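You operate a simulated robot arm through the tools that you are given. There is no shell and no other tool.

Carry out the task below with a simulated robot arm. There is one attempt and no reset: what you move stays moved.

Task
Swap the purple knob for the steel screw; tighten it with the green screwdriver.
Fine: the knob goes in the fourth sleeve, the screwdriver in its cup. Set down upright: green screwdriver.

It is judged by the outcome, as a careful person would: the job done as asked, and still so three seconds after it is handed in. It fails if anything else is knocked over, pushed out of place, dropped, spilled or broken.

Robot
A 6-joint arm with a two-finger gripper, fixed in place. Base frame: the origin is at the foot of the arm, x ahead of it, y to its left, z up; the work surface is at about z = 78. Units: cm, rad, N and s.
With the tool pointing down near the work surface it reaches from about 10 to 70 cm from the base axis. Its first joint turns from -1.152 to 1.152 rad. Payload 2.45 kg.
Tool frame: the origin (TCP) lies between the finger pads and is the grasp point; the fingertips stand 3 cm ahead of it; z points along the fingers, y is the line along which they close. Largest opening 10.6 cm; the body of the gripper starts 7.9 cm behind the TCP.
Orientation is that of the tool frame in the base frame, as a unit quaternion [x, y, z, w]. With the fingers straight down and closing along the base's y, the tool's x points along the base's -x, its y along +y and its z along -z.

Tools
- The arm moves only by the tool arm_command. Its argument "deltas" is a list of rows, each an object of numbers (a shift or turn left out is 0, a gripper value left out holds the last): "x", "y", "z": the shift along the base's x, y, z in mm; "wx", "wy", "wz": the turn, a rotation vector about the base's x, y, z in rad; "claw": the finger opening in mm, from 0 to 106. In form: [{"x": .., "y": .., "z": .., "wx": .., "wy": .., "wz": .., "claw": ..}, ...]. A call has 1 to 20 rows; each row shifts and turns the commanded pose from where the row before left it. A row lasts 0.2 s, in which the tool goes at most 5 cm and 0.15 rad; a call with a longer step from one row to the next is refused whole, and so is a gripper value outside its range. A pose out of reach is approached as far as the arm can. The call stops where the force on the tool passes 40 N (or 10 N more than at its start, if that is more) or the arm is blocked; 0.2 s more then pass. The fingers move at their own pace (about 15.3 cm/s each) and stop on an object; they squeeze with about 23 N. The grip force told is the motor's: it shows also when the fingers shut on nothing. Time passes only in rows, and 0.2 s behind the last, so rows that do not move let the fingers close. It gives the time, the measured TCP pose, the force on the tool (base axes), the opening and the grip force at its end, in the units of the frame above (readings bear some noise), with the torque about the TCP (base axes, N m) and any sound that the robot's microphone picked up.
- Cameras (640 x 400 px; columns grow to the right, rows downward): "scene" is fixed at [5.58, 40.86, 140.63]; the picture's right is [-0.79, -0.61, 0.00], its down [-0.28, 0.37, -0.89] and it looks along [0.54, -0.70, -0.46] (base axes); focal length 320 px, centre (320, 200). "wrist" rides on the gripper at [7.6, -0.2, -10.6] in the tool frame; the picture's right is [0.02, 1.00, 0.00], its down [-0.78, 0.02, -0.62] and it looks along [-0.62, 0.01, 0.78] (tool axes); focal length 247 px, centre (320, 200). There is no depth. A picture from a camera that has moved, and an enlarged one, comes with that camera's place and axes in the base frame and with its lens. The place of the scene camera against the robot may be out by one fixed shift of up to 1.8 cm in any direction.
- capture(camera): a new picture of that camera. No time passes.
- close_up(camera, box): a new picture of the part [left, top, right, bottom] of that camera's present view, enlarged. No time passes.
- hand_in(): hands the job in; it is judged then, once.

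Nothing tells you positions but the pictures and the camera data. Unless the task says otherwise, let go and move clear before handing in.

The tools are called after "Call:" by a JSON object that holds its "fn" and its "kwargs". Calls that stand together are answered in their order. arm_command: Moves the arm, as the interface text tells. Its arguments: {"type":"object","properties":{"deltas":{"type":"array"}},"required":["deltas"]} The other tools are called the same way: capture (camera) takes a picture; close_up (camera, box) takes an enlarged picture of a part of a camera's view; hand_in () hands the job in.

At the start:

```text
t: 0.0
tool_pos: [32.02, -17.56, 118.55]
orientation: [0.0, 1.0, 0.0, 0.0]
wrist_force: [0.0, 0.1, -0.4]
moment: [0.02, -0.01, -0.01]
opening: 10.61
gripper_force: 0.1
```

scene: 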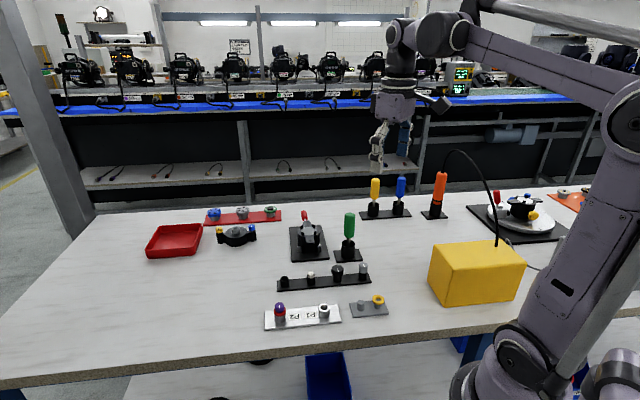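
wrist: 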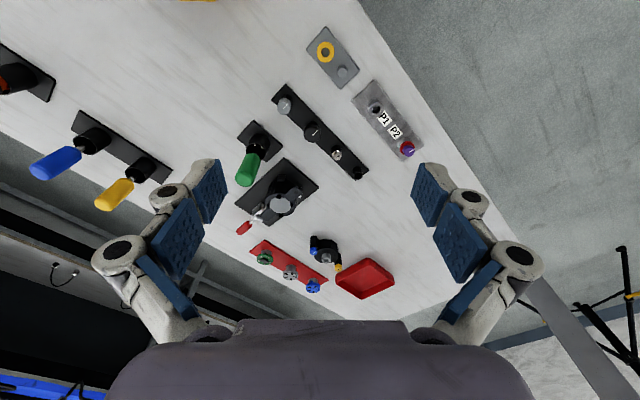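

I see a bench with a white plate labelled P1/P2 holding a purple knob (at P2), a black strip with four sleeves, a green screwdriver in a cup, and other fixtures. I'll take close-ups first to identify the parts.

Call:
{"fn": "close_up", "kwargs": {"camera": "scene", "box": [250, 250, 410, 350]}}

Call:
{"fn": "close_up", "kwargs": {"camera": "scene", "box": [140, 180, 300, 280]}}

Call:
{"fn": "close_up", "kwargs": {"camera": "scene", "box": [280, 170, 440, 270]}}

Call:
{"fn": "close_up", "kwargs": {"camera": "scene", "box": [450, 160, 610, 260]}}

Call:
{"fn": "close_up", "kwargs": {"camera": "wrist", "box": [220, 20, 440, 190]}}

```text
4.00 times, centred on (330, 300) of scene
camera zoom: at [5.58, 40.86, 140.63], right [-0.79, -0.61, 0.0], down [-0.28, 0.37, -0.89], along [0.54, -0.7, -0.46], focal length 1282 px, centre (280, -200)
```

zoom: 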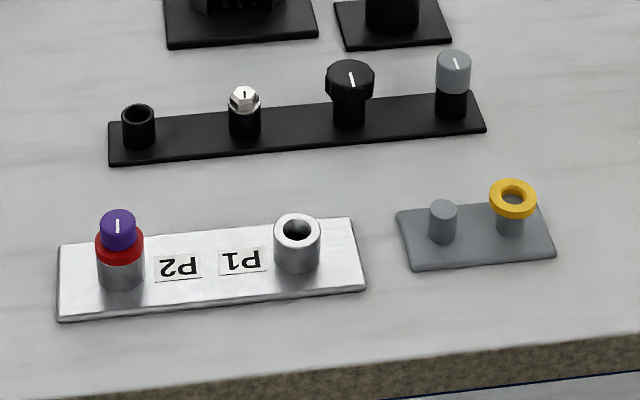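

```text
4.00 times, centred on (220, 230) of scene
camera zoom: at [5.58, 40.86, 140.63], right [-0.79, -0.61, 0.0], down [-0.28, 0.37, -0.89], along [0.54, -0.7, -0.46], focal length 1282 px, centre (720, 80)
```

zoom: 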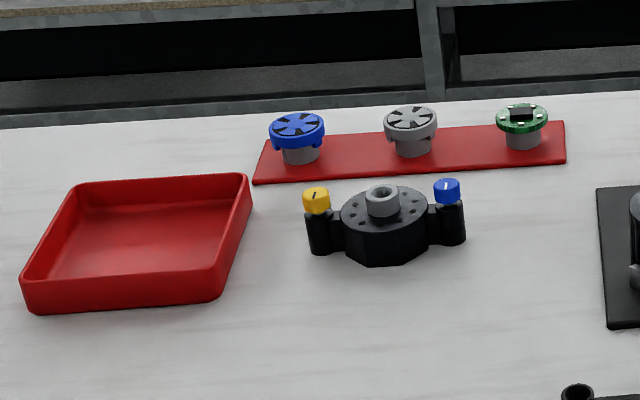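

```text
4.00 times, centred on (360, 220) of scene
camera zoom: at [5.58, 40.86, 140.63], right [-0.79, -0.61, 0.0], down [-0.28, 0.37, -0.89], along [0.54, -0.7, -0.46], focal length 1282 px, centre (160, 120)
```

zoom: 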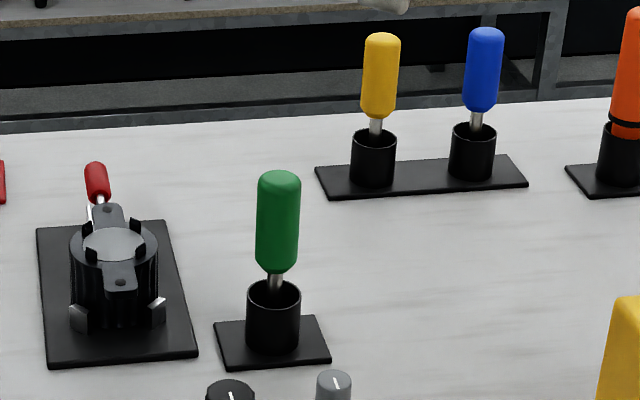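

```text
4.00 times, centred on (530, 210) of scene
camera zoom: at [5.58, 40.86, 140.63], right [-0.79, -0.61, 0.0], down [-0.28, 0.37, -0.89], along [0.54, -0.7, -0.46], focal length 1282 px, centre (-520, 160)
```

zoom: 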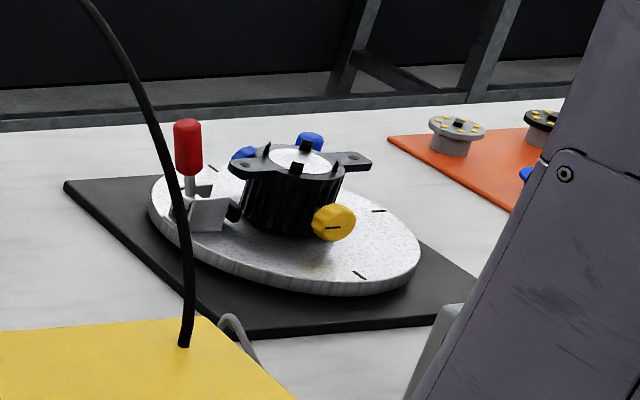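

```text
2.35 times, centred on (330, 105) of wrist
camera zoom: at [24.49, -17.73, 129.3], right [-0.02, 1.0, 0.0], down [0.78, 0.02, 0.62], along [0.62, 0.01, -0.78], focal length 581 px, centre (296, 424)
```

zoom: 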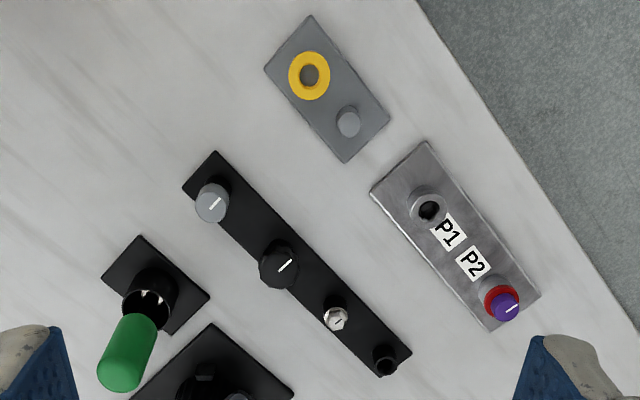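

The purple knob sits in the P2 post with a red ring under it, at roughly (48, 1, 81). The strip holds a grey knob, a black knob, the steel screw and an empty fourth sleeve. I'll move the wrist over this area for a closer look.

Call:
{"fn": "arm_command", "kwargs": {"deltas": [{"x": 14, "y": 18, "z": -12}, {"x": 14, "y": 18, "z": -12}, {"x": 14, "y": 18, "z": -12}, {"x": 14, "y": 18, "z": -12}, {"x": 14, "y": 18, "z": -12}, {"x": 14, "y": 18, "z": -12}, {"x": 14, "y": 18, "z": -12}, {"x": 14, "y": 18, "z": -12}, {"x": 14, "y": 18, "z": -12}, {"x": 14, "y": 18, "z": -12}, {}]}}

```text
t: 2.4
tool_pos: [46.21, 0.62, 106.39]
orientation: [0.001, 1.0, 0.0, 0.0]
wrist_force: [0.4, 0.0, -0.8]
moment: [-0.01, -0.01, -0.01]
opening: 10.62
gripper_force: 0.0
```

The arm is above the plate now. Next I'll look from here.

Call:
{"fn": "capture", "kwargs": {"camera": "wrist"}}

Call:
{"fn": "close_up", "kwargs": {"camera": "wrist", "box": [220, 80, 420, 205]}}

Call:
{"fn": "capture", "kwargs": {"camera": "scene"}}

```text
taken
camera wrist: at [38.64, 0.37, 117.11], right [-0.02, 1.0, 0.0], down [0.78, 0.02, 0.62], along [0.62, 0.01, -0.78], focal length 247 px, centre (320, 200)
```

wrist: 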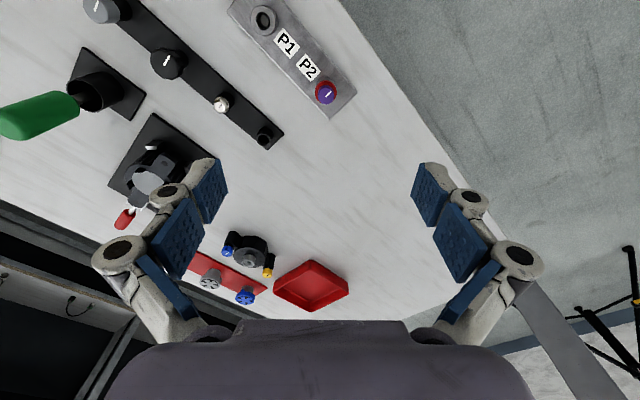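

```text
3.20 times, centred on (320, 142) of wrist
camera zoom: at [38.64, 0.37, 117.11], right [-0.02, 1.0, 0.0], down [0.78, 0.02, 0.62], along [0.62, 0.01, -0.78], focal length 790 px, centre (320, 384)
```

zoom: 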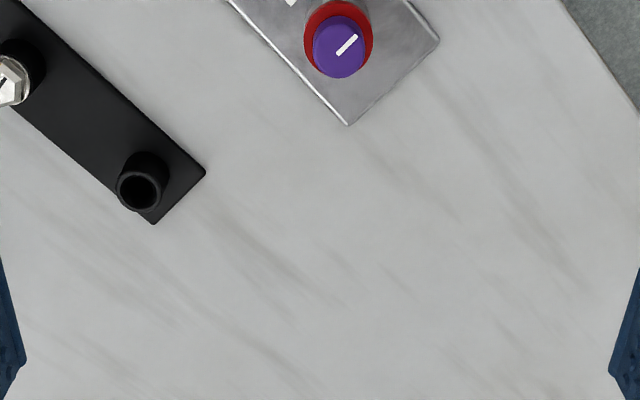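

```text
taken
```

scene: 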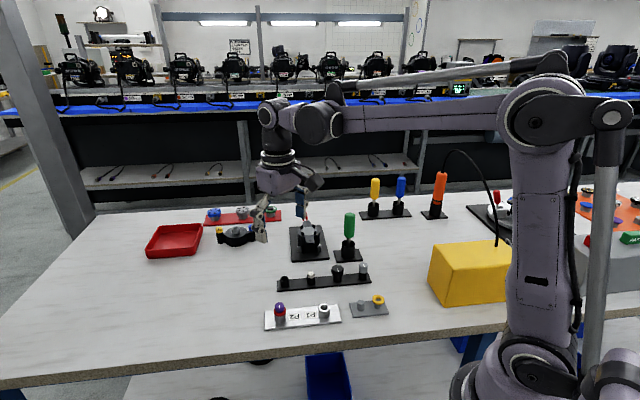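

The knob top is at about (48, 1, 83) and the fourth sleeve at about (55.7, -8.5). I'll go lower for a more accurate view of the P2 post.

Call:
{"fn": "arm_command", "kwargs": {"deltas": [{"x": -14, "y": 2, "z": -31}, {"x": -14, "y": 2, "z": -31}, {"x": -14, "y": 2, "z": -31}, {"z": -31}, {}]}}

Call:
{"fn": "capture", "kwargs": {"camera": "wrist"}}

Call:
{"fn": "close_up", "kwargs": {"camera": "wrist", "box": [240, 120, 400, 220]}}

```text
t: 3.6
tool_pos: [41.97, 1.19, 94.37]
orientation: [0.0, 1.0, 0.0, 0.001]
wrist_force: [0.7, -0.1, 0.7]
moment: [0.01, 0.01, 0.03]
opening: 10.58
gripper_force: 0.2
```

```text
taken
camera wrist: at [34.4, 0.95, 105.05], right [-0.02, 1.0, 0.0], down [0.78, 0.02, 0.62], along [0.62, 0.01, -0.78], focal length 247 px, centre (320, 200)
```

wrist: 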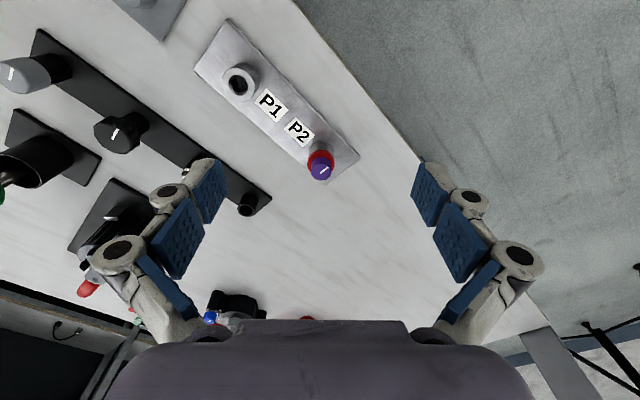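

```text
4.00 times, centred on (320, 170) of wrist
camera zoom: at [34.4, 0.95, 105.05], right [-0.02, 1.0, 0.0], down [0.78, 0.02, 0.62], along [0.62, 0.01, -0.78], focal length 988 px, centre (320, 320)
```

zoom: 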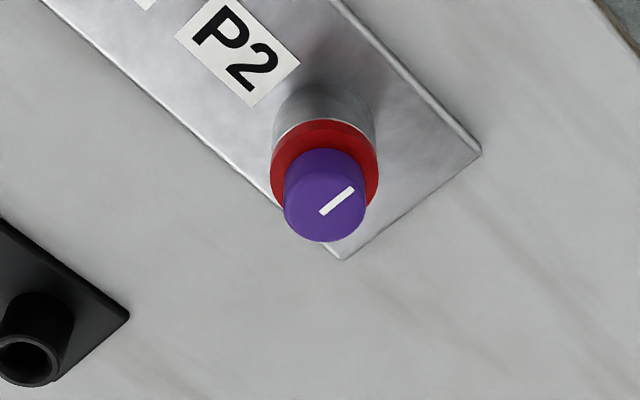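

The knob top is at about (47.9, 1.2, 83.2) with the red ring's top near z = 81.4. I'll move to just above the knob with the fingers partly open and check the alignment.

Call:
{"fn": "arm_command", "kwargs": {"deltas": [{"x": 20, "claw": 50}, {"x": 20}, {"x": 19}, {"z": -20}, {"z": -20}, {"z": -14}, {}]}}

Call:
{"fn": "capture", "kwargs": {"camera": "wrist"}}

Call:
{"fn": "close_up", "kwargs": {"camera": "scene", "box": [230, 240, 350, 340]}}

```text
t: 5.2
tool_pos: [47.76, 1.21, 88.97]
orientation: [0.0, 1.0, 0.0, 0.001]
wrist_force: [-1.5, 0.3, 0.6]
moment: [-0.01, 0.0, 0.0]
opening: 5.01
gripper_force: 0.0
```

```text
taken
camera wrist: at [40.22, 0.92, 99.53], right [-0.02, 1.0, 0.0], down [0.78, 0.02, 0.62], along [0.62, 0.01, -0.78], focal length 247 px, centre (320, 200)
```

wrist: 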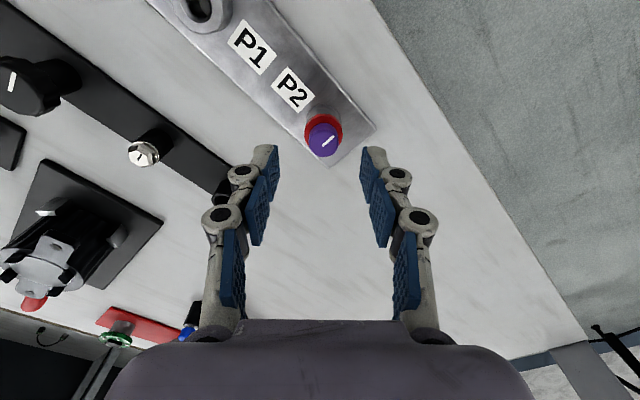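

```text
4.00 times, centred on (290, 290) of scene
camera zoom: at [5.58, 40.86, 140.63], right [-0.79, -0.61, 0.0], down [-0.28, 0.37, -0.89], along [0.54, -0.7, -0.46], focal length 1282 px, centre (440, -160)
```

zoom: 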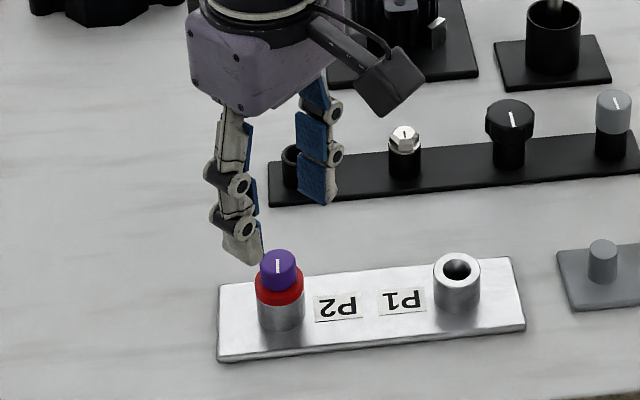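

The knob is centred between the fingers. I'll lower until the fingertips are just above the red ring, then close.

Call:
{"fn": "arm_command", "kwargs": {"deltas": [{"x": 1, "z": -15}, {"z": -14}, {"z": -11}, {}]}}

Call:
{"fn": "capture", "kwargs": {"camera": "wrist"}}

Call:
{"fn": "close_up", "kwargs": {"camera": "scene", "box": [250, 270, 330, 340]}}

```text
t: 6.2
tool_pos: [47.82, 1.02, 84.8]
orientation: [0.0, 1.0, 0.0, 0.001]
wrist_force: [0.0, 0.6, 0.9]
moment: [-0.03, -0.02, -0.01]
opening: 5.03
gripper_force: 0.0
```

```text
taken
camera wrist: at [40.34, 0.81, 95.49], right [-0.02, 1.0, 0.0], down [0.78, 0.02, 0.62], along [0.62, 0.01, -0.78], focal length 247 px, centre (320, 200)
```

wrist: 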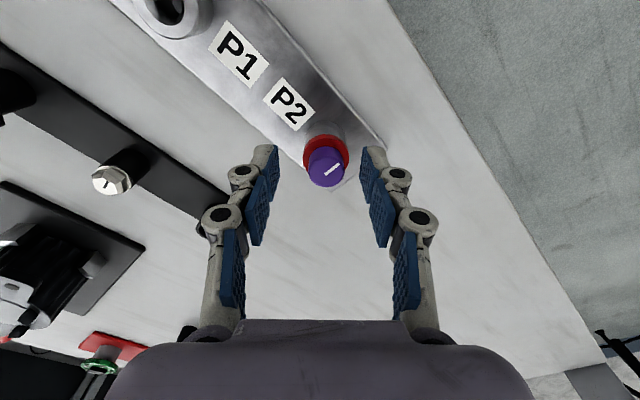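

```text
5.71 times, centred on (290, 305) of scene
camera zoom: at [5.58, 40.86, 140.63], right [-0.79, -0.61, 0.0], down [-0.28, 0.37, -0.89], along [0.54, -0.7, -0.46], focal length 1832 px, centre (491, -400)
```

zoom: 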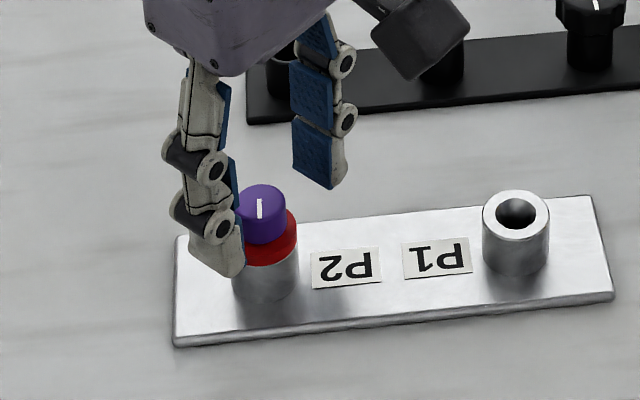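

The knob lies a couple of millimetres toward +y from the finger centre. I'll shift that way and close on it.

Call:
{"fn": "arm_command", "kwargs": {"deltas": [{"y": 2.5}, {"claw": 30}, {"claw": 15}, {}, {}]}}

Call:
{"fn": "close_up", "kwargs": {"camera": "scene", "box": [250, 270, 330, 340]}}

Call:
{"fn": "close_up", "kwargs": {"camera": "wrist", "box": [240, 100, 400, 220]}}

```text
t: 7.4
tool_pos: [47.95, 1.37, 84.86]
orientation: [-0.001, 1.0, 0.001, 0.001]
wrist_force: [-0.8, 6.3, 0.1]
moment: [0.2, -0.03, 0.06]
opening: 2.01
gripper_force: 23.0
```

```text
5.71 times, centred on (290, 305) of scene
camera zoom: at [5.57, 40.87, 140.63], right [-0.79, -0.61, 0.0], down [-0.28, 0.37, -0.89], along [0.54, -0.7, -0.46], focal length 1832 px, centre (491, -400)
```

zoom: 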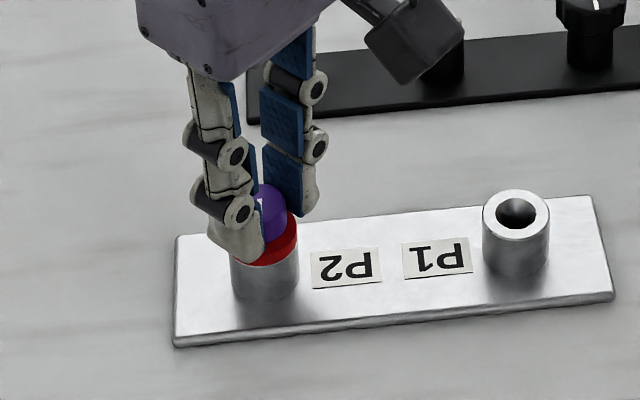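

```text
3.33 times, centred on (320, 160) of wrist
camera zoom: at [40.34, 1.16, 95.5], right [-0.02, 1.0, 0.0], down [0.78, 0.02, 0.62], along [0.62, 0.02, -0.78], focal length 823 px, centre (320, 333)
```

zoom: 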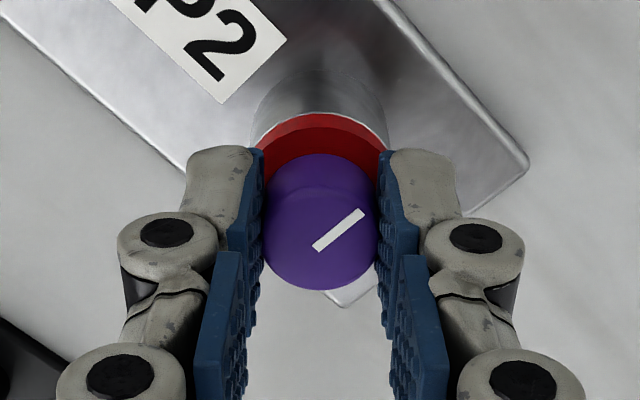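

The grip is firm at 2.0 cm, with a small sideways load of about 6 N. I'll relieve that, then lift a little to learn whether the knob is threaded or just plugged in.

Call:
{"fn": "arm_command", "kwargs": {"deltas": [{"y": 1}, {"z": 1}, {"z": 1}, {}]}}

```text
t: 8.4
tool_pos: [47.78, 1.42, 85.04]
orientation: [0.0, 1.0, 0.0, 0.001]
wrist_force: [3.6, 1.0, -19.7]
moment: [0.02, -0.1, 0.05]
opening: 2.05
gripper_force: 23.1
```

The knob resists a straight pull (about 20 N), so it is threaded or latched. I'll take off the pull and try turning it counter-clockwise.

Call:
{"fn": "arm_command", "kwargs": {"deltas": [{"z": -1.5}, {"wz": 0.1}, {"wz": 0.1}, {"wz": 0.1}, {}]}}

Call:
{"fn": "close_up", "kwargs": {"camera": "wrist", "box": [240, 100, 400, 220]}}

```text
t: 9.6
tool_pos: [47.79, 1.38, 84.94]
orientation: [-0.15, 0.989, -0.002, 0.001]
wrist_force: [8.1, -2.0, 2.7]
moment: [-0.06, -0.3, -0.03]
opening: 2.04
gripper_force: 23.0
```

```text
3.33 times, centred on (320, 160) of wrist
camera zoom: at [40.71, -1.12, 95.55], right [-0.32, 0.95, 0.0], down [0.74, 0.25, 0.62], along [0.59, 0.2, -0.78], focal length 823 px, centre (320, 333)
```

zoom: 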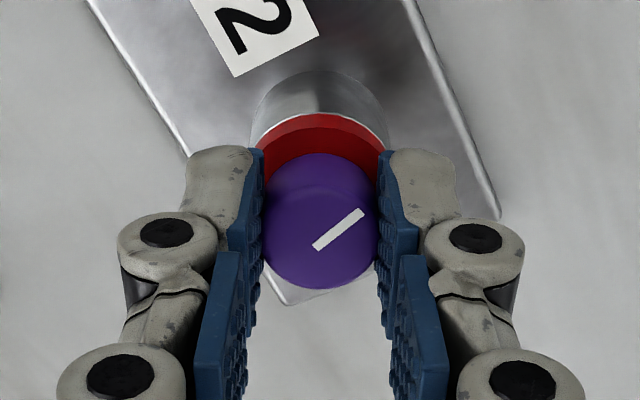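

The knob turns freely with the gripper. I'll keep turning counter-clockwise and watch the forces.

Call:
{"fn": "arm_command", "kwargs": {"deltas": [{"x": 1, "wz": 0.1}, {"wz": 0.12}, {"wz": 0.12}, {"wz": 0.12}, {"wz": 0.12}, {}]}}

```text
t: 11.0
tool_pos: [47.95, 1.2, 84.91]
orientation: [-0.426, 0.905, -0.003, 0.0]
wrist_force: [2.3, -17.3, 2.6]
moment: [-0.54, -0.1, -0.06]
opening: 2.06
gripper_force: 23.0
```

The side force shows the grip is a few millimetres off the knob's axis. I'll correct for that and test whether the knob now lifts.

Call:
{"fn": "arm_command", "kwargs": {"deltas": [{"y": -3}, {}, {"z": 1}, {"z": 1}, {}]}}

```text
t: 12.2
tool_pos: [47.92, 1.25, 85.14]
orientation: [-0.427, 0.904, 0.001, 0.001]
wrist_force: [7.9, 0.8, -11.5]
moment: [0.01, -0.22, -0.04]
opening: 2.02
gripper_force: 23.0
```

The resistance to lifting has dropped a bit, which fits a thread needing more turns. I'll open the fingers and check where the knob sits relative to the gripper before regripping.

Call:
{"fn": "arm_command", "kwargs": {"deltas": [{"z": -2}, {"claw": 40}, {}, {}]}}

Call:
{"fn": "close_up", "kwargs": {"camera": "wrist", "box": [240, 100, 400, 220]}}

Call:
{"fn": "close_up", "kwargs": {"camera": "scene", "box": [250, 270, 330, 340]}}

```text
t: 13.2
tool_pos: [47.82, 1.02, 84.82]
orientation: [-0.426, 0.905, 0.0, 0.0]
wrist_force: [0.7, 1.2, -0.7]
moment: [0.03, -0.02, -0.02]
opening: 3.98
gripper_force: 0.0
```

```text
3.33 times, centred on (320, 160) of wrist
camera zoom: at [43.25, -4.9, 95.56], right [-0.78, 0.62, 0.0], down [0.49, 0.61, 0.62], along [0.39, 0.49, -0.78], focal length 823 px, centre (320, 333)
```

zoom: 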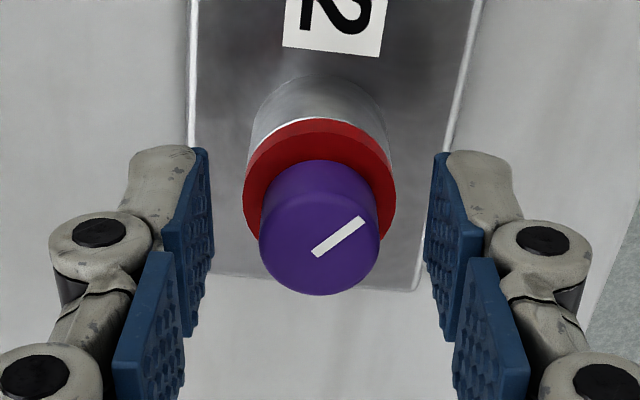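

```text
5.71 times, centred on (290, 305) of scene
camera zoom: at [5.58, 40.86, 140.63], right [-0.79, -0.61, 0.0], down [-0.28, 0.37, -0.89], along [0.54, -0.7, -0.46], focal length 1832 px, centre (491, -400)
```

zoom: 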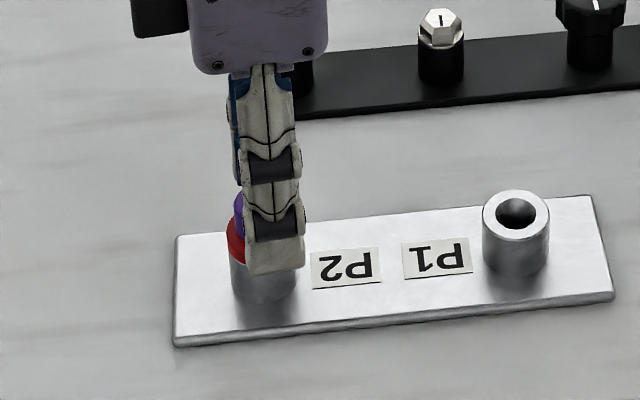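

The knob's axis works out at about (48.25, 1.41), so my grip was about 4 mm off. I'll recentre, turn the open gripper back clockwise for a long unscrewing stroke, and lower slightly.

Call:
{"fn": "arm_command", "kwargs": {"deltas": [{"x": 3.3, "y": 3.2}, {"wz": -0.14}, {"wz": -0.14}, {"wz": -0.14}, {"wz": -0.14}, {"wz": -0.14}, {"wz": -0.14}, {"wz": -0.14}, {"wz": -0.14}, {"wz": -0.14}, {"wz": -0.14}, {"wz": -0.14}, {"wz": -0.14}, {"wz": -0.14}, {"wz": -0.14}, {"wz": -0.14}, {"wz": -0.14}, {"wz": -0.14}, {}]}}

Call:
{"fn": "close_up", "kwargs": {"camera": "wrist", "box": [240, 100, 400, 220]}}

```text
t: 17.2
tool_pos: [48.33, 1.31, 84.8]
orientation: [0.682, 0.732, -0.001, 0.0]
wrist_force: [0.6, 0.1, 0.0]
moment: [0.02, 0.0, -0.01]
opening: 4.0
gripper_force: 0.0
```

```text
3.33 times, centred on (320, 160) of wrist
camera zoom: at [47.65, 9.01, 95.58], right [1.0, 0.09, 0.0], down [0.07, -0.78, 0.62], along [0.06, -0.62, -0.78], focal length 823 px, centre (320, 333)
```

zoom: 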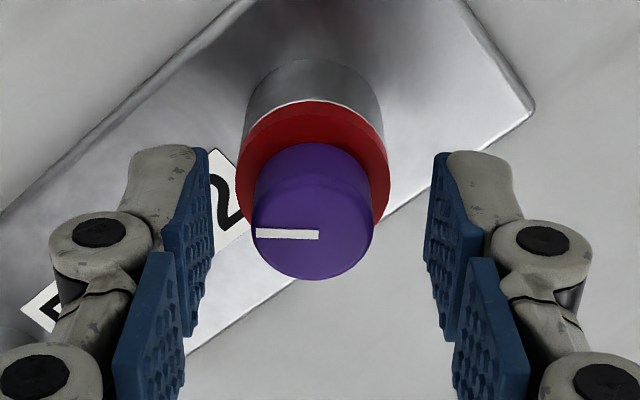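

I'll make a 1 mm centring shift, lower 3 mm, grip, and do a long counter-clockwise stroke while watching the vertical force to learn the pitch.

Call:
{"fn": "arm_command", "kwargs": {"deltas": [{"x": -1, "z": -3}, {"claw": 15}, {}, {}]}}

Call:
{"fn": "close_up", "kwargs": {"camera": "wrist", "box": [240, 100, 400, 220]}}

```text
t: 18.2
tool_pos: [48.15, 1.43, 84.6]
orientation: [0.681, 0.732, -0.001, 0.0]
wrist_force: [-8.0, -0.7, 1.1]
moment: [-0.01, 0.21, -0.01]
opening: 2.05
gripper_force: 23.5
```

```text
3.33 times, centred on (320, 160) of wrist
camera zoom: at [47.53, 8.99, 95.29], right [1.0, 0.09, 0.0], down [0.07, -0.78, 0.62], along [0.06, -0.62, -0.78], focal length 823 px, centre (320, 333)
```

zoom: 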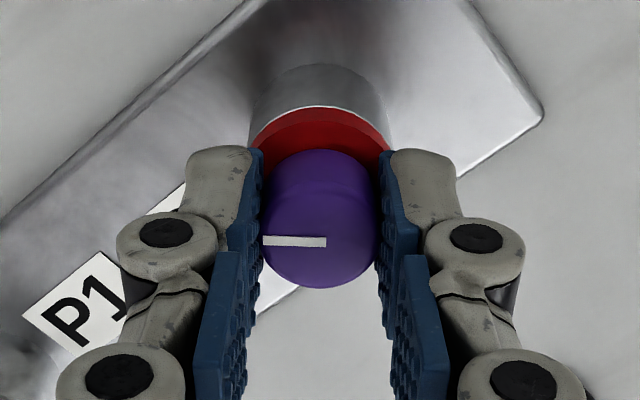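

Call:
{"fn": "arm_command", "kwargs": {"deltas": [{"x": -1.5}, {"wz": 0.14}, {"wz": 0.14}, {"wz": 0.14}, {"wz": 0.14}, {"wz": 0.14}, {"wz": 0.14}, {"wz": 0.14}, {"wz": 0.14}, {"wz": 0.14}, {"wz": 0.14}, {}]}}

```text
t: 20.8
tool_pos: [48.01, 1.38, 84.64]
orientation: [0.048, 0.999, -0.001, 0.001]
wrist_force: [8.1, -8.4, 14.5]
moment: [-0.31, -0.26, -0.02]
opening: 2.01
gripper_force: 23.1
```

The knob is climbing as it turns, about 1 mm per radian. I'll follow it up while turning and ease the side force.

Call:
{"fn": "arm_command", "kwargs": {"deltas": [{"x": 1.2, "y": -1.2, "z": 1.4}, {"wz": 0.14, "z": 0.14}, {"wz": 0.14, "z": 0.14}, {"wz": 0.14, "z": 0.14}, {"wz": 0.14, "z": 0.14}, {"wz": 0.14, "z": 0.14}, {"wz": 0.14, "z": 0.14}, {"wz": 0.14, "z": 0.14}, {"wz": 0.14, "z": 0.14}, {"wz": 0.14, "z": 0.14}, {"wz": 0.14, "z": 0.14}, {}]}}

Call:
{"fn": "close_up", "kwargs": {"camera": "wrist", "box": [240, 100, 400, 220]}}

Call:
{"fn": "close_up", "kwargs": {"camera": "scene", "box": [250, 270, 330, 340]}}

```text
t: 23.4
tool_pos: [48.03, 1.28, 84.84]
orientation: [-0.608, 0.794, 0.0, 0.001]
wrist_force: [-9.3, 4.2, -2.8]
moment: [0.12, 0.24, 0.0]
opening: 2.05
gripper_force: 22.8
```

```text
3.33 times, centred on (320, 160) of wrist
camera zoom: at [46.36, -6.1, 95.5], right [-0.97, 0.24, 0.0], down [0.19, 0.76, 0.62], along [0.15, 0.6, -0.78], focal length 823 px, centre (320, 333)
```

zoom: 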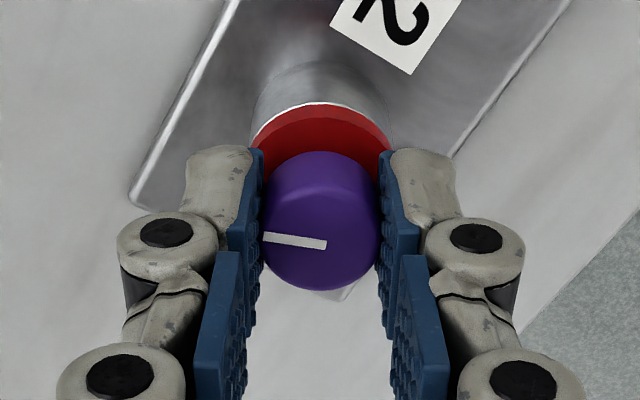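

```text
5.71 times, centred on (290, 305) of scene
camera zoom: at [5.56, 40.87, 140.63], right [-0.79, -0.61, 0.0], down [-0.28, 0.37, -0.89], along [0.54, -0.7, -0.46], focal length 1832 px, centre (491, -400)
```

zoom: 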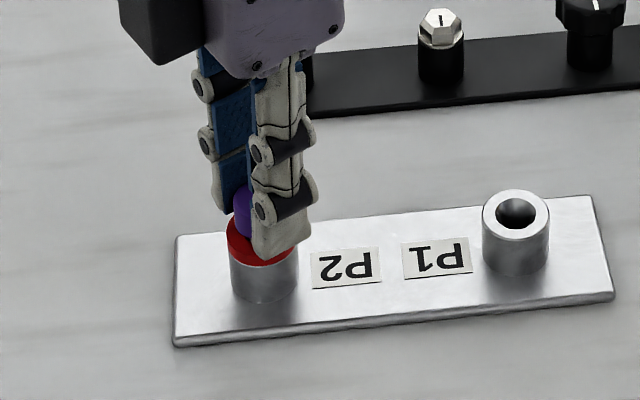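

Call:
{"fn": "arm_command", "kwargs": {"deltas": [{"x": -1.5, "y": 0.8}, {"wz": 0.14, "z": 0.14}, {"wz": 0.14, "z": 0.14}, {"wz": 0.14, "z": 0.14}, {"wz": 0.14, "z": 0.14}, {"wz": 0.14, "z": 0.14}, {"wz": 0.14, "z": 0.14}, {}]}}

```text
t: 25.2
tool_pos: [48.09, 1.5, 84.82]
orientation: [0.878, -0.479, 0.001, -0.002]
wrist_force: [14.8, -0.5, -0.1]
moment: [-0.04, -0.46, 0.02]
opening: 2.01
gripper_force: 22.7
```

Call:
{"fn": "arm_command", "kwargs": {"deltas": [{"x": 2.5}, {"wz": 0.14, "z": 0.14}, {"wz": 0.14, "z": 0.14}, {"wz": 0.14, "z": 0.14}, {"wz": 0.14, "z": 0.14}, {"wz": 0.14, "z": 0.14}, {"wz": 0.14, "z": 0.14}, {}]}}

Call:
{"fn": "close_up", "kwargs": {"camera": "wrist", "box": [240, 100, 400, 220]}}

```text
t: 27.0
tool_pos: [48.2, 1.44, 84.98]
orientation: [0.997, -0.079, -0.001, -0.001]
wrist_force: [-6.1, 1.5, -1.5]
moment: [0.03, 0.16, -0.01]
opening: 2.01
gripper_force: 23.0
```

```text
3.33 times, centred on (320, 160) of wrist
camera zoom: at [55.83, 0.3, 95.58], right [-0.14, -0.99, 0.0], down [-0.78, 0.11, 0.62], along [-0.62, 0.09, -0.78], focal length 823 px, centre (320, 333)
```

zoom: 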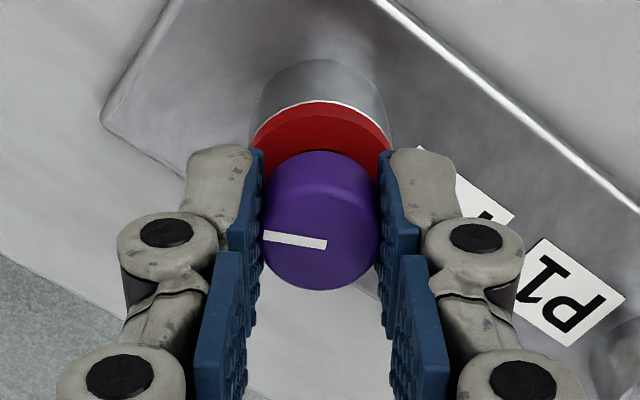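

About 5.4 rad unscrewed so far. I'll try a small pull again to see if the thread has let go.

Call:
{"fn": "arm_command", "kwargs": {"deltas": [{"x": -1}, {"z": 1}, {"z": 1}, {}]}}

```text
t: 28.0
tool_pos: [48.15, 1.46, 85.19]
orientation: [0.997, -0.081, -0.001, 0.001]
wrist_force: [-2.1, 1.8, -19.2]
moment: [0.04, 0.06, 0.02]
opening: 2.02
gripper_force: 23.4
```

Still threaded. I'll ease off the pull and keep turning.

Call:
{"fn": "arm_command", "kwargs": {"deltas": [{"z": -1.8}, {"wz": 0.14, "z": 0.14}, {"wz": 0.14, "z": 0.14}, {"wz": 0.14, "z": 0.14}, {"wz": 0.14, "z": 0.14}, {"wz": 0.14, "z": 0.14}, {"wz": 0.14, "z": 0.14}, {}]}}

```text
t: 28.6
tool_pos: [48.1, 1.56, 85.03]
orientation: [0.999, -0.042, 0.002, 0.021]
wrist_force: [-0.3, -8.9, -1.9]
moment: [-0.16, 0.02, 0.0]
opening: 2.11
gripper_force: 4.1
out of reach, approached as far as the arm can: row 2, 3
stopped in row 3: the force on the tool passed its limit at 63 N (the readings are from after the stop); the commanded pose is now the measured one
```

I hit the wrist joint's limit at about 3.05 rad of yaw. I'll check the state before doing anything else.

Call:
{"fn": "close_up", "kwargs": {"camera": "wrist", "box": [240, 100, 400, 220]}}

Call:
{"fn": "close_up", "kwargs": {"camera": "scene", "box": [250, 270, 330, 340]}}

Call:
{"fn": "arm_command", "kwargs": {"deltas": [{"claw": 40}, {}]}}

Call:
{"fn": "capture", "kwargs": {"camera": "wrist"}}

```text
3.33 times, centred on (320, 160) of wrist
camera zoom: at [55.86, 1.5, 95.76], right [-0.06, -1.0, 0.04], down [-0.78, 0.07, 0.62], along [-0.62, 0.0, -0.79], focal length 823 px, centre (320, 333)
```

zoom: 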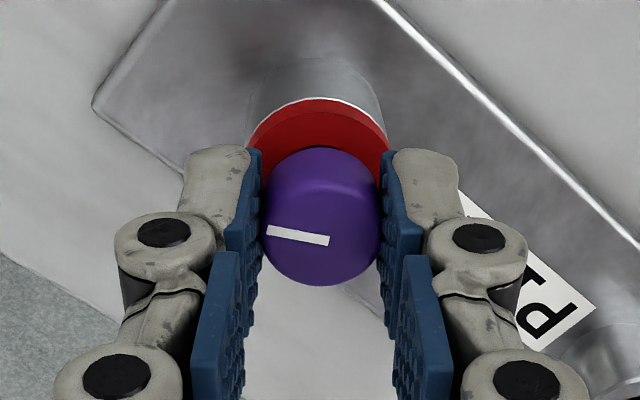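

```text
5.71 times, centred on (290, 305) of scene
camera zoom: at [5.58, 40.83, 140.64], right [-0.79, -0.61, 0.0], down [-0.28, 0.37, -0.89], along [0.54, -0.7, -0.46], focal length 1832 px, centre (491, -400)
```

zoom: 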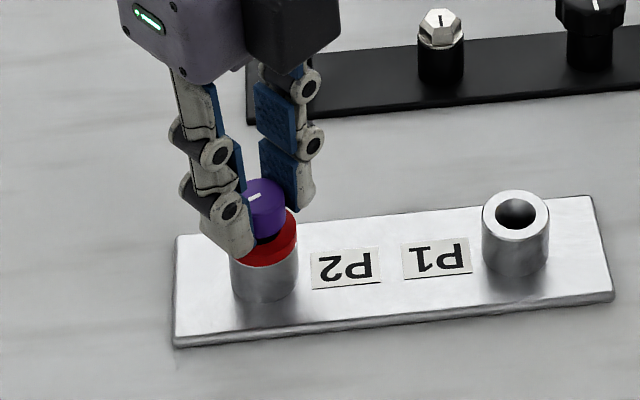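

```text
t: 29.2
tool_pos: [48.12, 1.83, 85.15]
orientation: [0.999, -0.039, 0.002, 0.019]
wrist_force: [0.2, 0.1, 0.8]
moment: [0.01, 0.02, 0.01]
opening: 3.99
gripper_force: 0.2
```

```text
taken
camera wrist: at [55.87, 1.7, 95.77], right [-0.06, -1.0, 0.04], down [-0.78, 0.07, 0.62], along [-0.62, 0.01, -0.79], focal length 247 px, centre (320, 200)
```

wrist: 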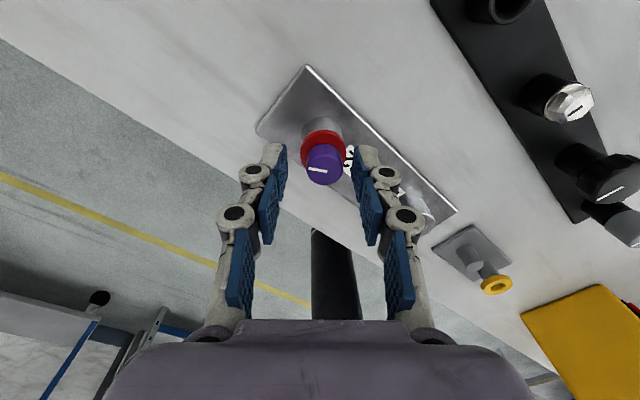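

The knob is still upright and partly out; a gap shows above the red ring. I'll fix the small tilt and wind the open gripper back for another stroke.

Call:
{"fn": "arm_command", "kwargs": {"deltas": [{"wz": -0.12, "y": -2}, {"wx": 0.038, "wy": 0.003, "y": -2}, {"wz": -0.14}, {"wz": -0.14}, {"wz": -0.14}, {"wz": -0.14}, {"wz": -0.14}, {"wz": -0.14}, {"wz": -0.14}, {"wz": -0.14}, {"wz": -0.14}, {"wz": -0.14}, {"wz": -0.14}, {"wz": -0.14}, {"wz": -0.14}, {"wz": -0.14}, {}]}}

Call:
{"fn": "close_up", "kwargs": {"camera": "wrist", "box": [240, 100, 400, 220]}}

```text
t: 32.8
tool_pos: [48.22, 1.33, 85.06]
orientation: [-0.472, 0.882, 0.002, 0.003]
wrist_force: [0.2, 0.6, 0.3]
moment: [-0.03, -0.02, -0.01]
opening: 3.98
gripper_force: 0.1
```

```text
3.33 times, centred on (320, 160) of wrist
camera zoom: at [44.16, -5.21, 95.67], right [-0.84, 0.54, 0.0], down [0.42, 0.66, 0.63], along [0.34, 0.53, -0.78], focal length 823 px, centre (320, 333)
```

zoom: 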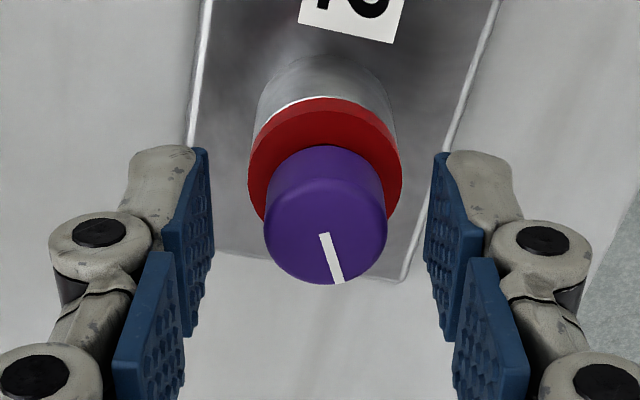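

Call:
{"fn": "arm_command", "kwargs": {"deltas": [{"wx": -0.006, "wy": 0.003}, {"wz": -0.14}, {"wz": -0.14}, {"wz": -0.14}, {"wz": -0.14}, {"wz": -0.14}, {"wz": -0.14}, {"wz": -0.14}, {"wz": -0.14}, {"wz": -0.14}, {"wz": -0.14}, {"wz": -0.14}, {"wz": -0.14}, {"wz": -0.14}, {"wz": -0.14}, {}]}}

Call:
{"fn": "arm_command", "kwargs": {"deltas": [{"wz": -0.14}, {"wz": -0.14}, {"wz": -0.14}, {"wz": -0.14}, {"wz": -0.14}, {"wz": -0.14}, {"wz": -0.14}, {"wz": -0.14}, {"wz": -0.14}, {"wz": -0.14}, {"wz": -0.14}, {"wz": -0.14}, {"wz": -0.14}, {}]}}

Call:
{"fn": "close_up", "kwargs": {"camera": "wrist", "box": [240, 100, 400, 220]}}

```text
t: 36.2
tool_pos: [48.0, 1.27, 84.98]
orientation: [0.47, 0.883, 0.001, 0.001]
wrist_force: [-0.3, -0.8, 1.6]
moment: [0.01, 0.03, -0.01]
opening: 4.0
gripper_force: 0.1
```

```text
t: 39.2
tool_pos: [48.19, 1.32, 85.09]
orientation: [0.985, 0.172, 0.0, 0.001]
wrist_force: [-0.9, -0.1, -0.2]
moment: [-0.05, -0.01, -0.04]
opening: 4.01
gripper_force: 0.0
```

```text
3.33 times, centred on (320, 160) of wrist
camera zoom: at [55.43, 4.02, 95.81], right [0.36, -0.93, 0.0], down [-0.73, -0.28, 0.62], along [-0.58, -0.22, -0.78], focal length 823 px, centre (320, 333)
```

zoom: 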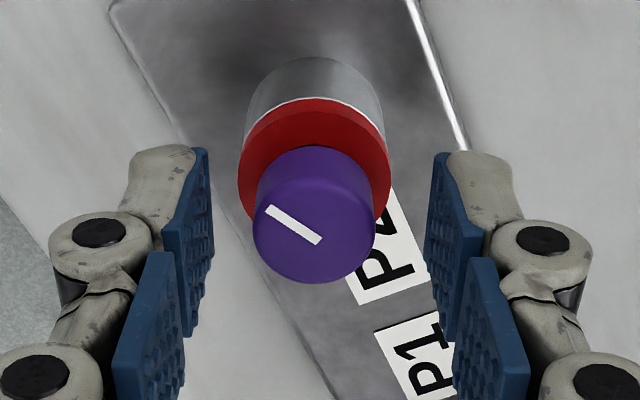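

Call:
{"fn": "arm_command", "kwargs": {"deltas": [{"y": 1.1}, {"claw": 15}, {}, {}, {"wz": 0.14, "z": 0.13}, {"wz": 0.14, "z": 0.13}, {"wz": 0.14, "z": 0.13}, {"wz": 0.14, "z": 0.13}, {"wz": 0.14, "z": 0.13}, {"wz": 0.14, "z": 0.13}, {}]}}

```text
t: 41.6
tool_pos: [48.2, 1.52, 85.21]
orientation: [0.829, 0.559, 0.0, 0.001]
wrist_force: [2.3, 2.0, 3.1]
moment: [0.12, -0.07, 0.03]
opening: 2.04
gripper_force: 23.2
```

Call:
{"fn": "arm_command", "kwargs": {"deltas": [{"wz": 0.14, "z": 0.14}, {"wz": 0.14, "z": 0.14}, {"wz": 0.14, "z": 0.14}, {"wz": 0.14, "z": 0.14}, {"wz": 0.14, "z": 0.14}, {"wz": 0.14, "z": 0.14}, {"wz": 0.14, "z": 0.14}, {"wz": 0.14, "z": 0.14}, {"wz": 0.14, "z": 0.14}, {"wz": 0.14, "z": 0.14}, {}]}}

```text
t: 44.0
tool_pos: [48.11, 1.51, 85.16]
orientation: [0.274, 0.962, 0.0, 0.0]
wrist_force: [-5.9, -5.2, -1.9]
moment: [-0.17, 0.16, -0.21]
opening: 2.03
gripper_force: 23.5
```

There is now a resisting torque. I'll check by pulling up a little.

Call:
{"fn": "arm_command", "kwargs": {"deltas": [{"x": -1, "y": -1}, {"z": 1}, {"z": 1}, {}]}}

Call:
{"fn": "close_up", "kwargs": {"camera": "scene", "box": [250, 270, 330, 340]}}

Call:
{"fn": "close_up", "kwargs": {"camera": "wrist", "box": [240, 100, 400, 220]}}

```text
t: 45.0
tool_pos: [47.89, 1.35, 85.44]
orientation: [0.274, 0.962, 0.001, 0.0]
wrist_force: [0.2, -0.1, 0.1]
moment: [0.02, -0.01, -0.01]
opening: 2.05
gripper_force: 22.7
```

```text
5.71 times, centred on (290, 305) of scene
camera zoom: at [5.58, 40.86, 140.63], right [-0.79, -0.61, 0.0], down [-0.28, 0.37, -0.89], along [0.54, -0.7, -0.46], focal length 1832 px, centre (491, -400)
```

zoom: 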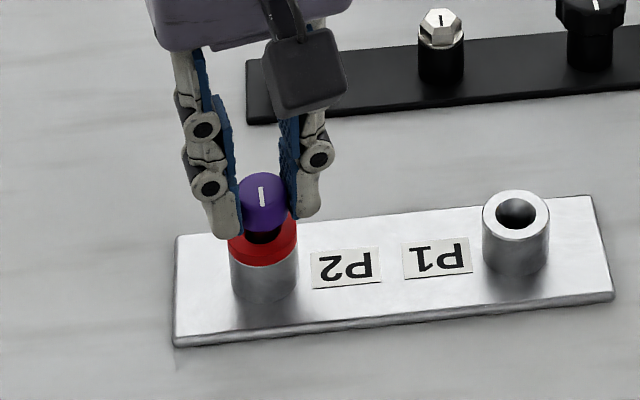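

```text
3.33 times, centred on (320, 160) of wrist
camera zoom: at [41.56, 5.17, 96.14], right [0.51, 0.86, 0.0], down [0.67, -0.4, 0.62], along [0.54, -0.32, -0.78], focal length 823 px, centre (320, 333)
```

zoom: 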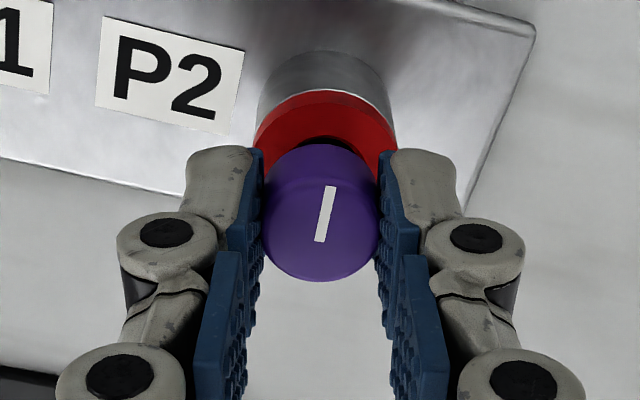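

The knob is free. I'll lift it slowly straight up and check how long its stem is.

Call:
{"fn": "arm_command", "kwargs": {"deltas": [{"z": 4}, {"z": 4}, {"z": 5}, {"z": 5}, {"z": 6}, {"z": 6}, {"z": 10}, {"z": 10}, {}]}}

Call:
{"fn": "close_up", "kwargs": {"camera": "scene", "box": [240, 230, 340, 340]}}

Call:
{"fn": "capture", "kwargs": {"camera": "wrist"}}

```text
t: 47.0
tool_pos: [47.87, 1.38, 90.48]
orientation: [0.274, 0.962, 0.001, 0.0]
wrist_force: [-0.6, 0.1, -0.1]
moment: [-0.05, 0.03, 0.01]
opening: 2.05
gripper_force: 22.8
```

```text
3.64 times, centred on (290, 285) of scene
camera zoom: at [5.58, 40.86, 140.63], right [-0.79, -0.61, 0.0], down [-0.28, 0.37, -0.89], along [0.54, -0.7, -0.46], focal length 1166 px, centre (429, -109)
```

zoom: 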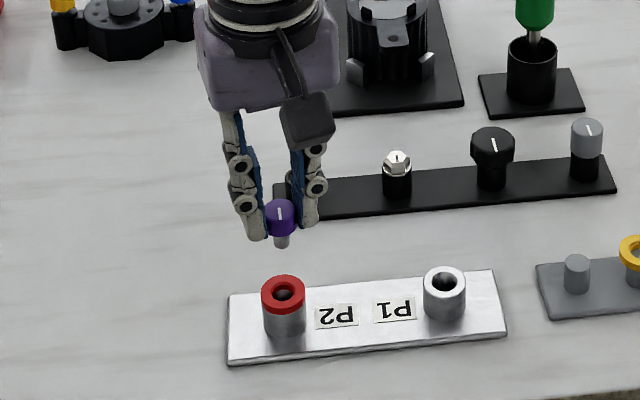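

```text
taken
camera wrist: at [41.48, 5.12, 101.1], right [0.51, 0.86, 0.0], down [0.67, -0.4, 0.62], along [0.53, -0.32, -0.78], focal length 247 px, centre (320, 200)
```

wrist: 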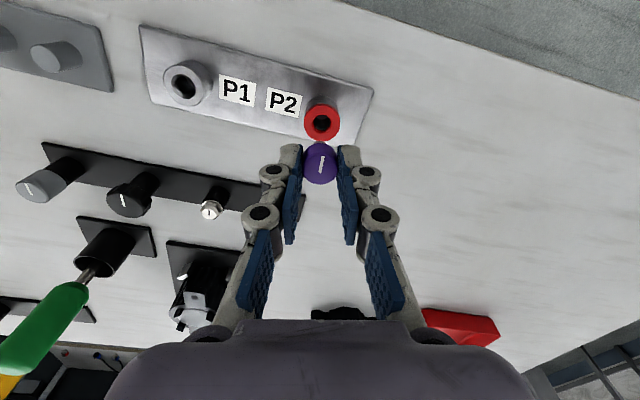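

Call:
{"fn": "close_up", "kwargs": {"camera": "scene", "box": [290, 270, 340, 310]}}

Call:
{"fn": "close_up", "kwargs": {"camera": "scene", "box": [265, 255, 325, 295]}}

```text
10.00 times, centred on (315, 290) of scene
camera zoom: at [5.58, 40.86, 140.63], right [-0.79, -0.61, 0.0], down [-0.28, 0.37, -0.89], along [0.54, -0.7, -0.46], focal length 3205 px, centre (370, -700)
```

zoom: 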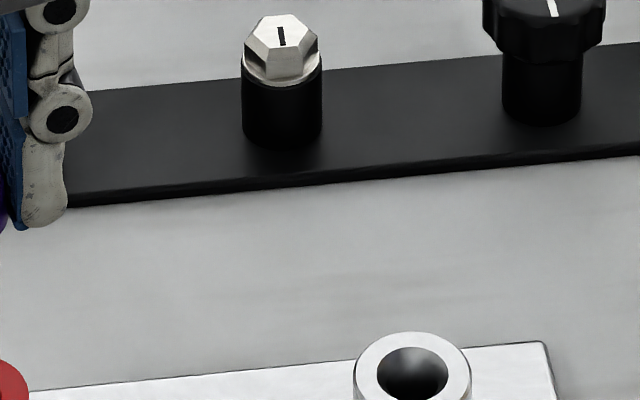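

```text
10.00 times, centred on (295, 275) of scene
camera zoom: at [5.58, 40.86, 140.63], right [-0.79, -0.61, 0.0], down [-0.28, 0.37, -0.89], along [0.54, -0.7, -0.46], focal length 3205 px, centre (570, -550)
```

zoom: 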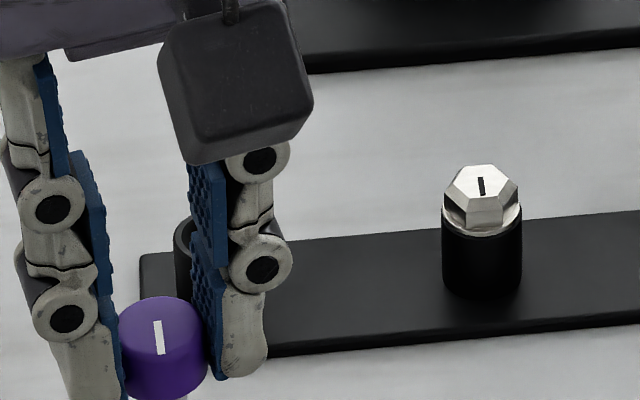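

The knob came out with a short stem, about 1 cm, and the red ring stayed in place. Now I'll carry the knob over to above the fourth sleeve and look down.

Call:
{"fn": "arm_command", "kwargs": {"deltas": [{"x": 15, "y": -20}, {"x": 20, "y": -26}, {"x": 20, "y": -26}, {"x": 15, "y": -18}, {"x": 4, "y": -6}, {}]}}

Call:
{"fn": "capture", "kwargs": {"camera": "wrist"}}

Call:
{"fn": "close_up", "kwargs": {"camera": "wrist", "box": [240, 80, 400, 200]}}

```text
t: 48.4
tool_pos: [55.43, -8.17, 90.54]
orientation: [0.274, 0.962, 0.001, 0.0]
wrist_force: [0.0, 0.4, 0.0]
moment: [-0.02, -0.01, 0.01]
opening: 2.06
gripper_force: 23.3
```

```text
taken
camera wrist: at [48.93, -4.42, 101.25], right [0.51, 0.86, 0.0], down [0.67, -0.4, 0.62], along [0.54, -0.32, -0.78], focal length 247 px, centre (320, 200)
```

wrist: 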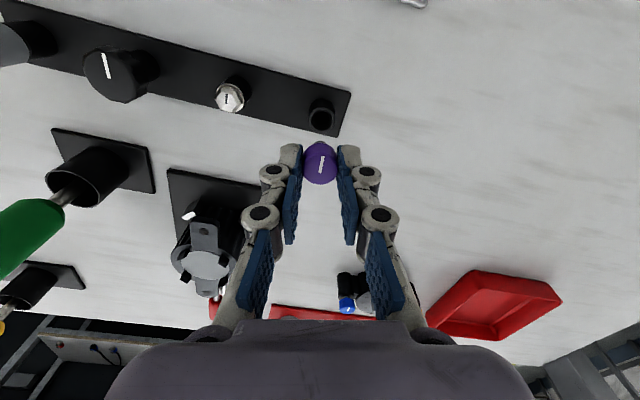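

```text
3.33 times, centred on (320, 140) of wrist
camera zoom: at [48.93, -4.42, 101.25], right [0.51, 0.86, 0.0], down [0.67, -0.4, 0.62], along [0.54, -0.32, -0.78], focal length 823 px, centre (320, 400)
```

zoom: 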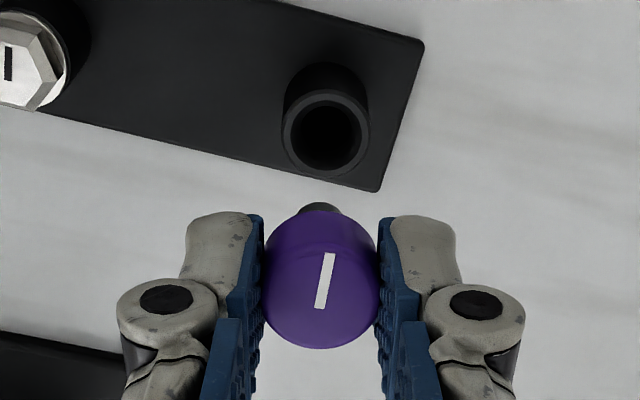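

The fourth sleeve's axis works out at about (55.7, -8.37), with its top near z = 80.3. I'll centre over it, lower to just above, and check.

Call:
{"fn": "arm_command", "kwargs": {"deltas": [{"x": 3, "y": -0.7}, {"z": -15}, {"z": -15}, {"z": -10}, {}]}}

Call:
{"fn": "close_up", "kwargs": {"camera": "wrist", "box": [240, 80, 400, 200]}}

Call:
{"fn": "close_up", "kwargs": {"camera": "scene", "box": [245, 235, 325, 295]}}

```text
t: 49.6
tool_pos: [55.7, -8.3, 86.48]
orientation: [0.275, 0.961, 0.001, 0.0]
wrist_force: [-1.4, 0.6, -0.1]
moment: [0.0, 0.01, 0.01]
opening: 2.0
gripper_force: 23.1
```

```text
3.33 times, centred on (320, 140) of wrist
camera zoom: at [49.29, -4.52, 97.16], right [0.51, 0.86, 0.0], down [0.67, -0.4, 0.62], along [0.54, -0.32, -0.78], focal length 823 px, centre (320, 400)
```

zoom: 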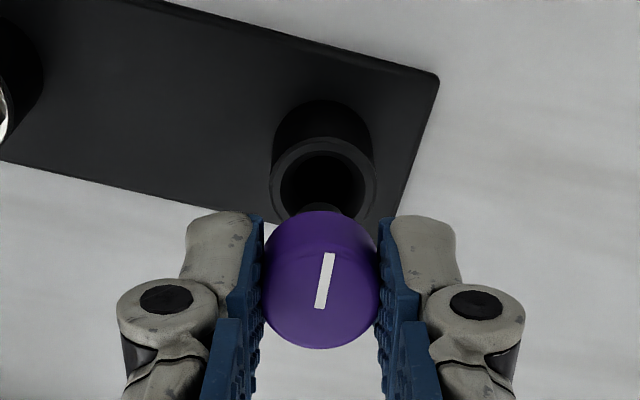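

```text
6.67 times, centred on (285, 265) of scene
camera zoom: at [5.58, 40.86, 140.63], right [-0.79, -0.61, 0.0], down [-0.28, 0.37, -0.89], along [0.54, -0.7, -0.46], focal length 2137 px, centre (553, -233)
```

zoom: 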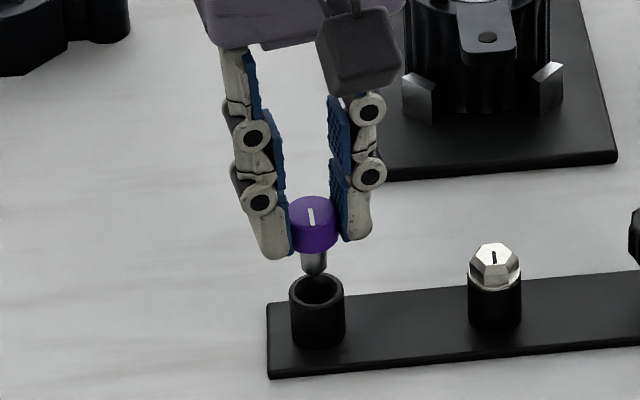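

The stem is lined up over the hole. I'll lower slowly and watch the force.

Call:
{"fn": "arm_command", "kwargs": {"deltas": [{"z": -4}, {"z": -4}, {"z": -4}, {"z": -3}, {}]}}

Call:
{"fn": "close_up", "kwargs": {"camera": "wrist", "box": [240, 80, 400, 200]}}

Call:
{"fn": "close_up", "kwargs": {"camera": "scene", "box": [245, 235, 325, 295]}}

```text
t: 50.8
tool_pos: [55.68, -8.19, 85.08]
orientation: [0.274, 0.962, 0.001, -0.002]
wrist_force: [-6.8, 6.8, -0.2]
moment: [0.29, 0.32, 0.01]
opening: 2.01
gripper_force: 22.6
```

```text
3.33 times, centred on (320, 140) of wrist
camera zoom: at [49.24, -4.39, 95.61], right [0.51, 0.86, 0.0], down [0.68, -0.4, 0.62], along [0.53, -0.31, -0.79], focal length 823 px, centre (320, 400)
```

zoom: 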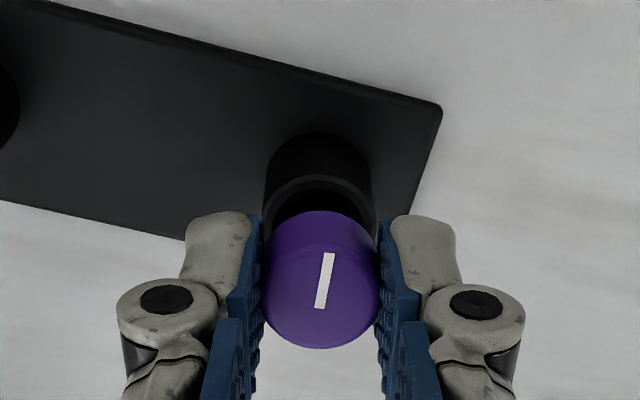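

```text
6.67 times, centred on (285, 265) of scene
camera zoom: at [5.56, 40.87, 140.63], right [-0.79, -0.61, 0.0], down [-0.28, 0.37, -0.89], along [0.54, -0.7, -0.46], focal length 2137 px, centre (553, -233)
```

zoom: 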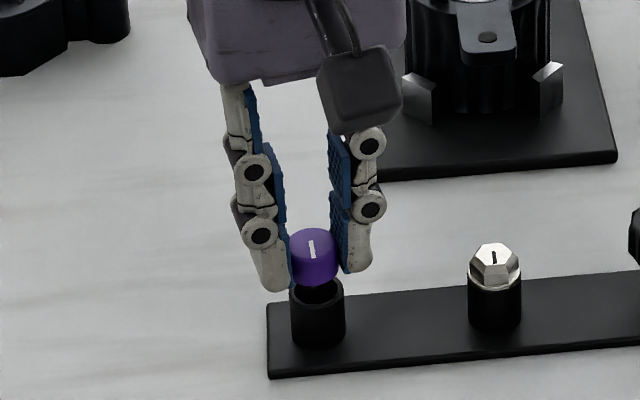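

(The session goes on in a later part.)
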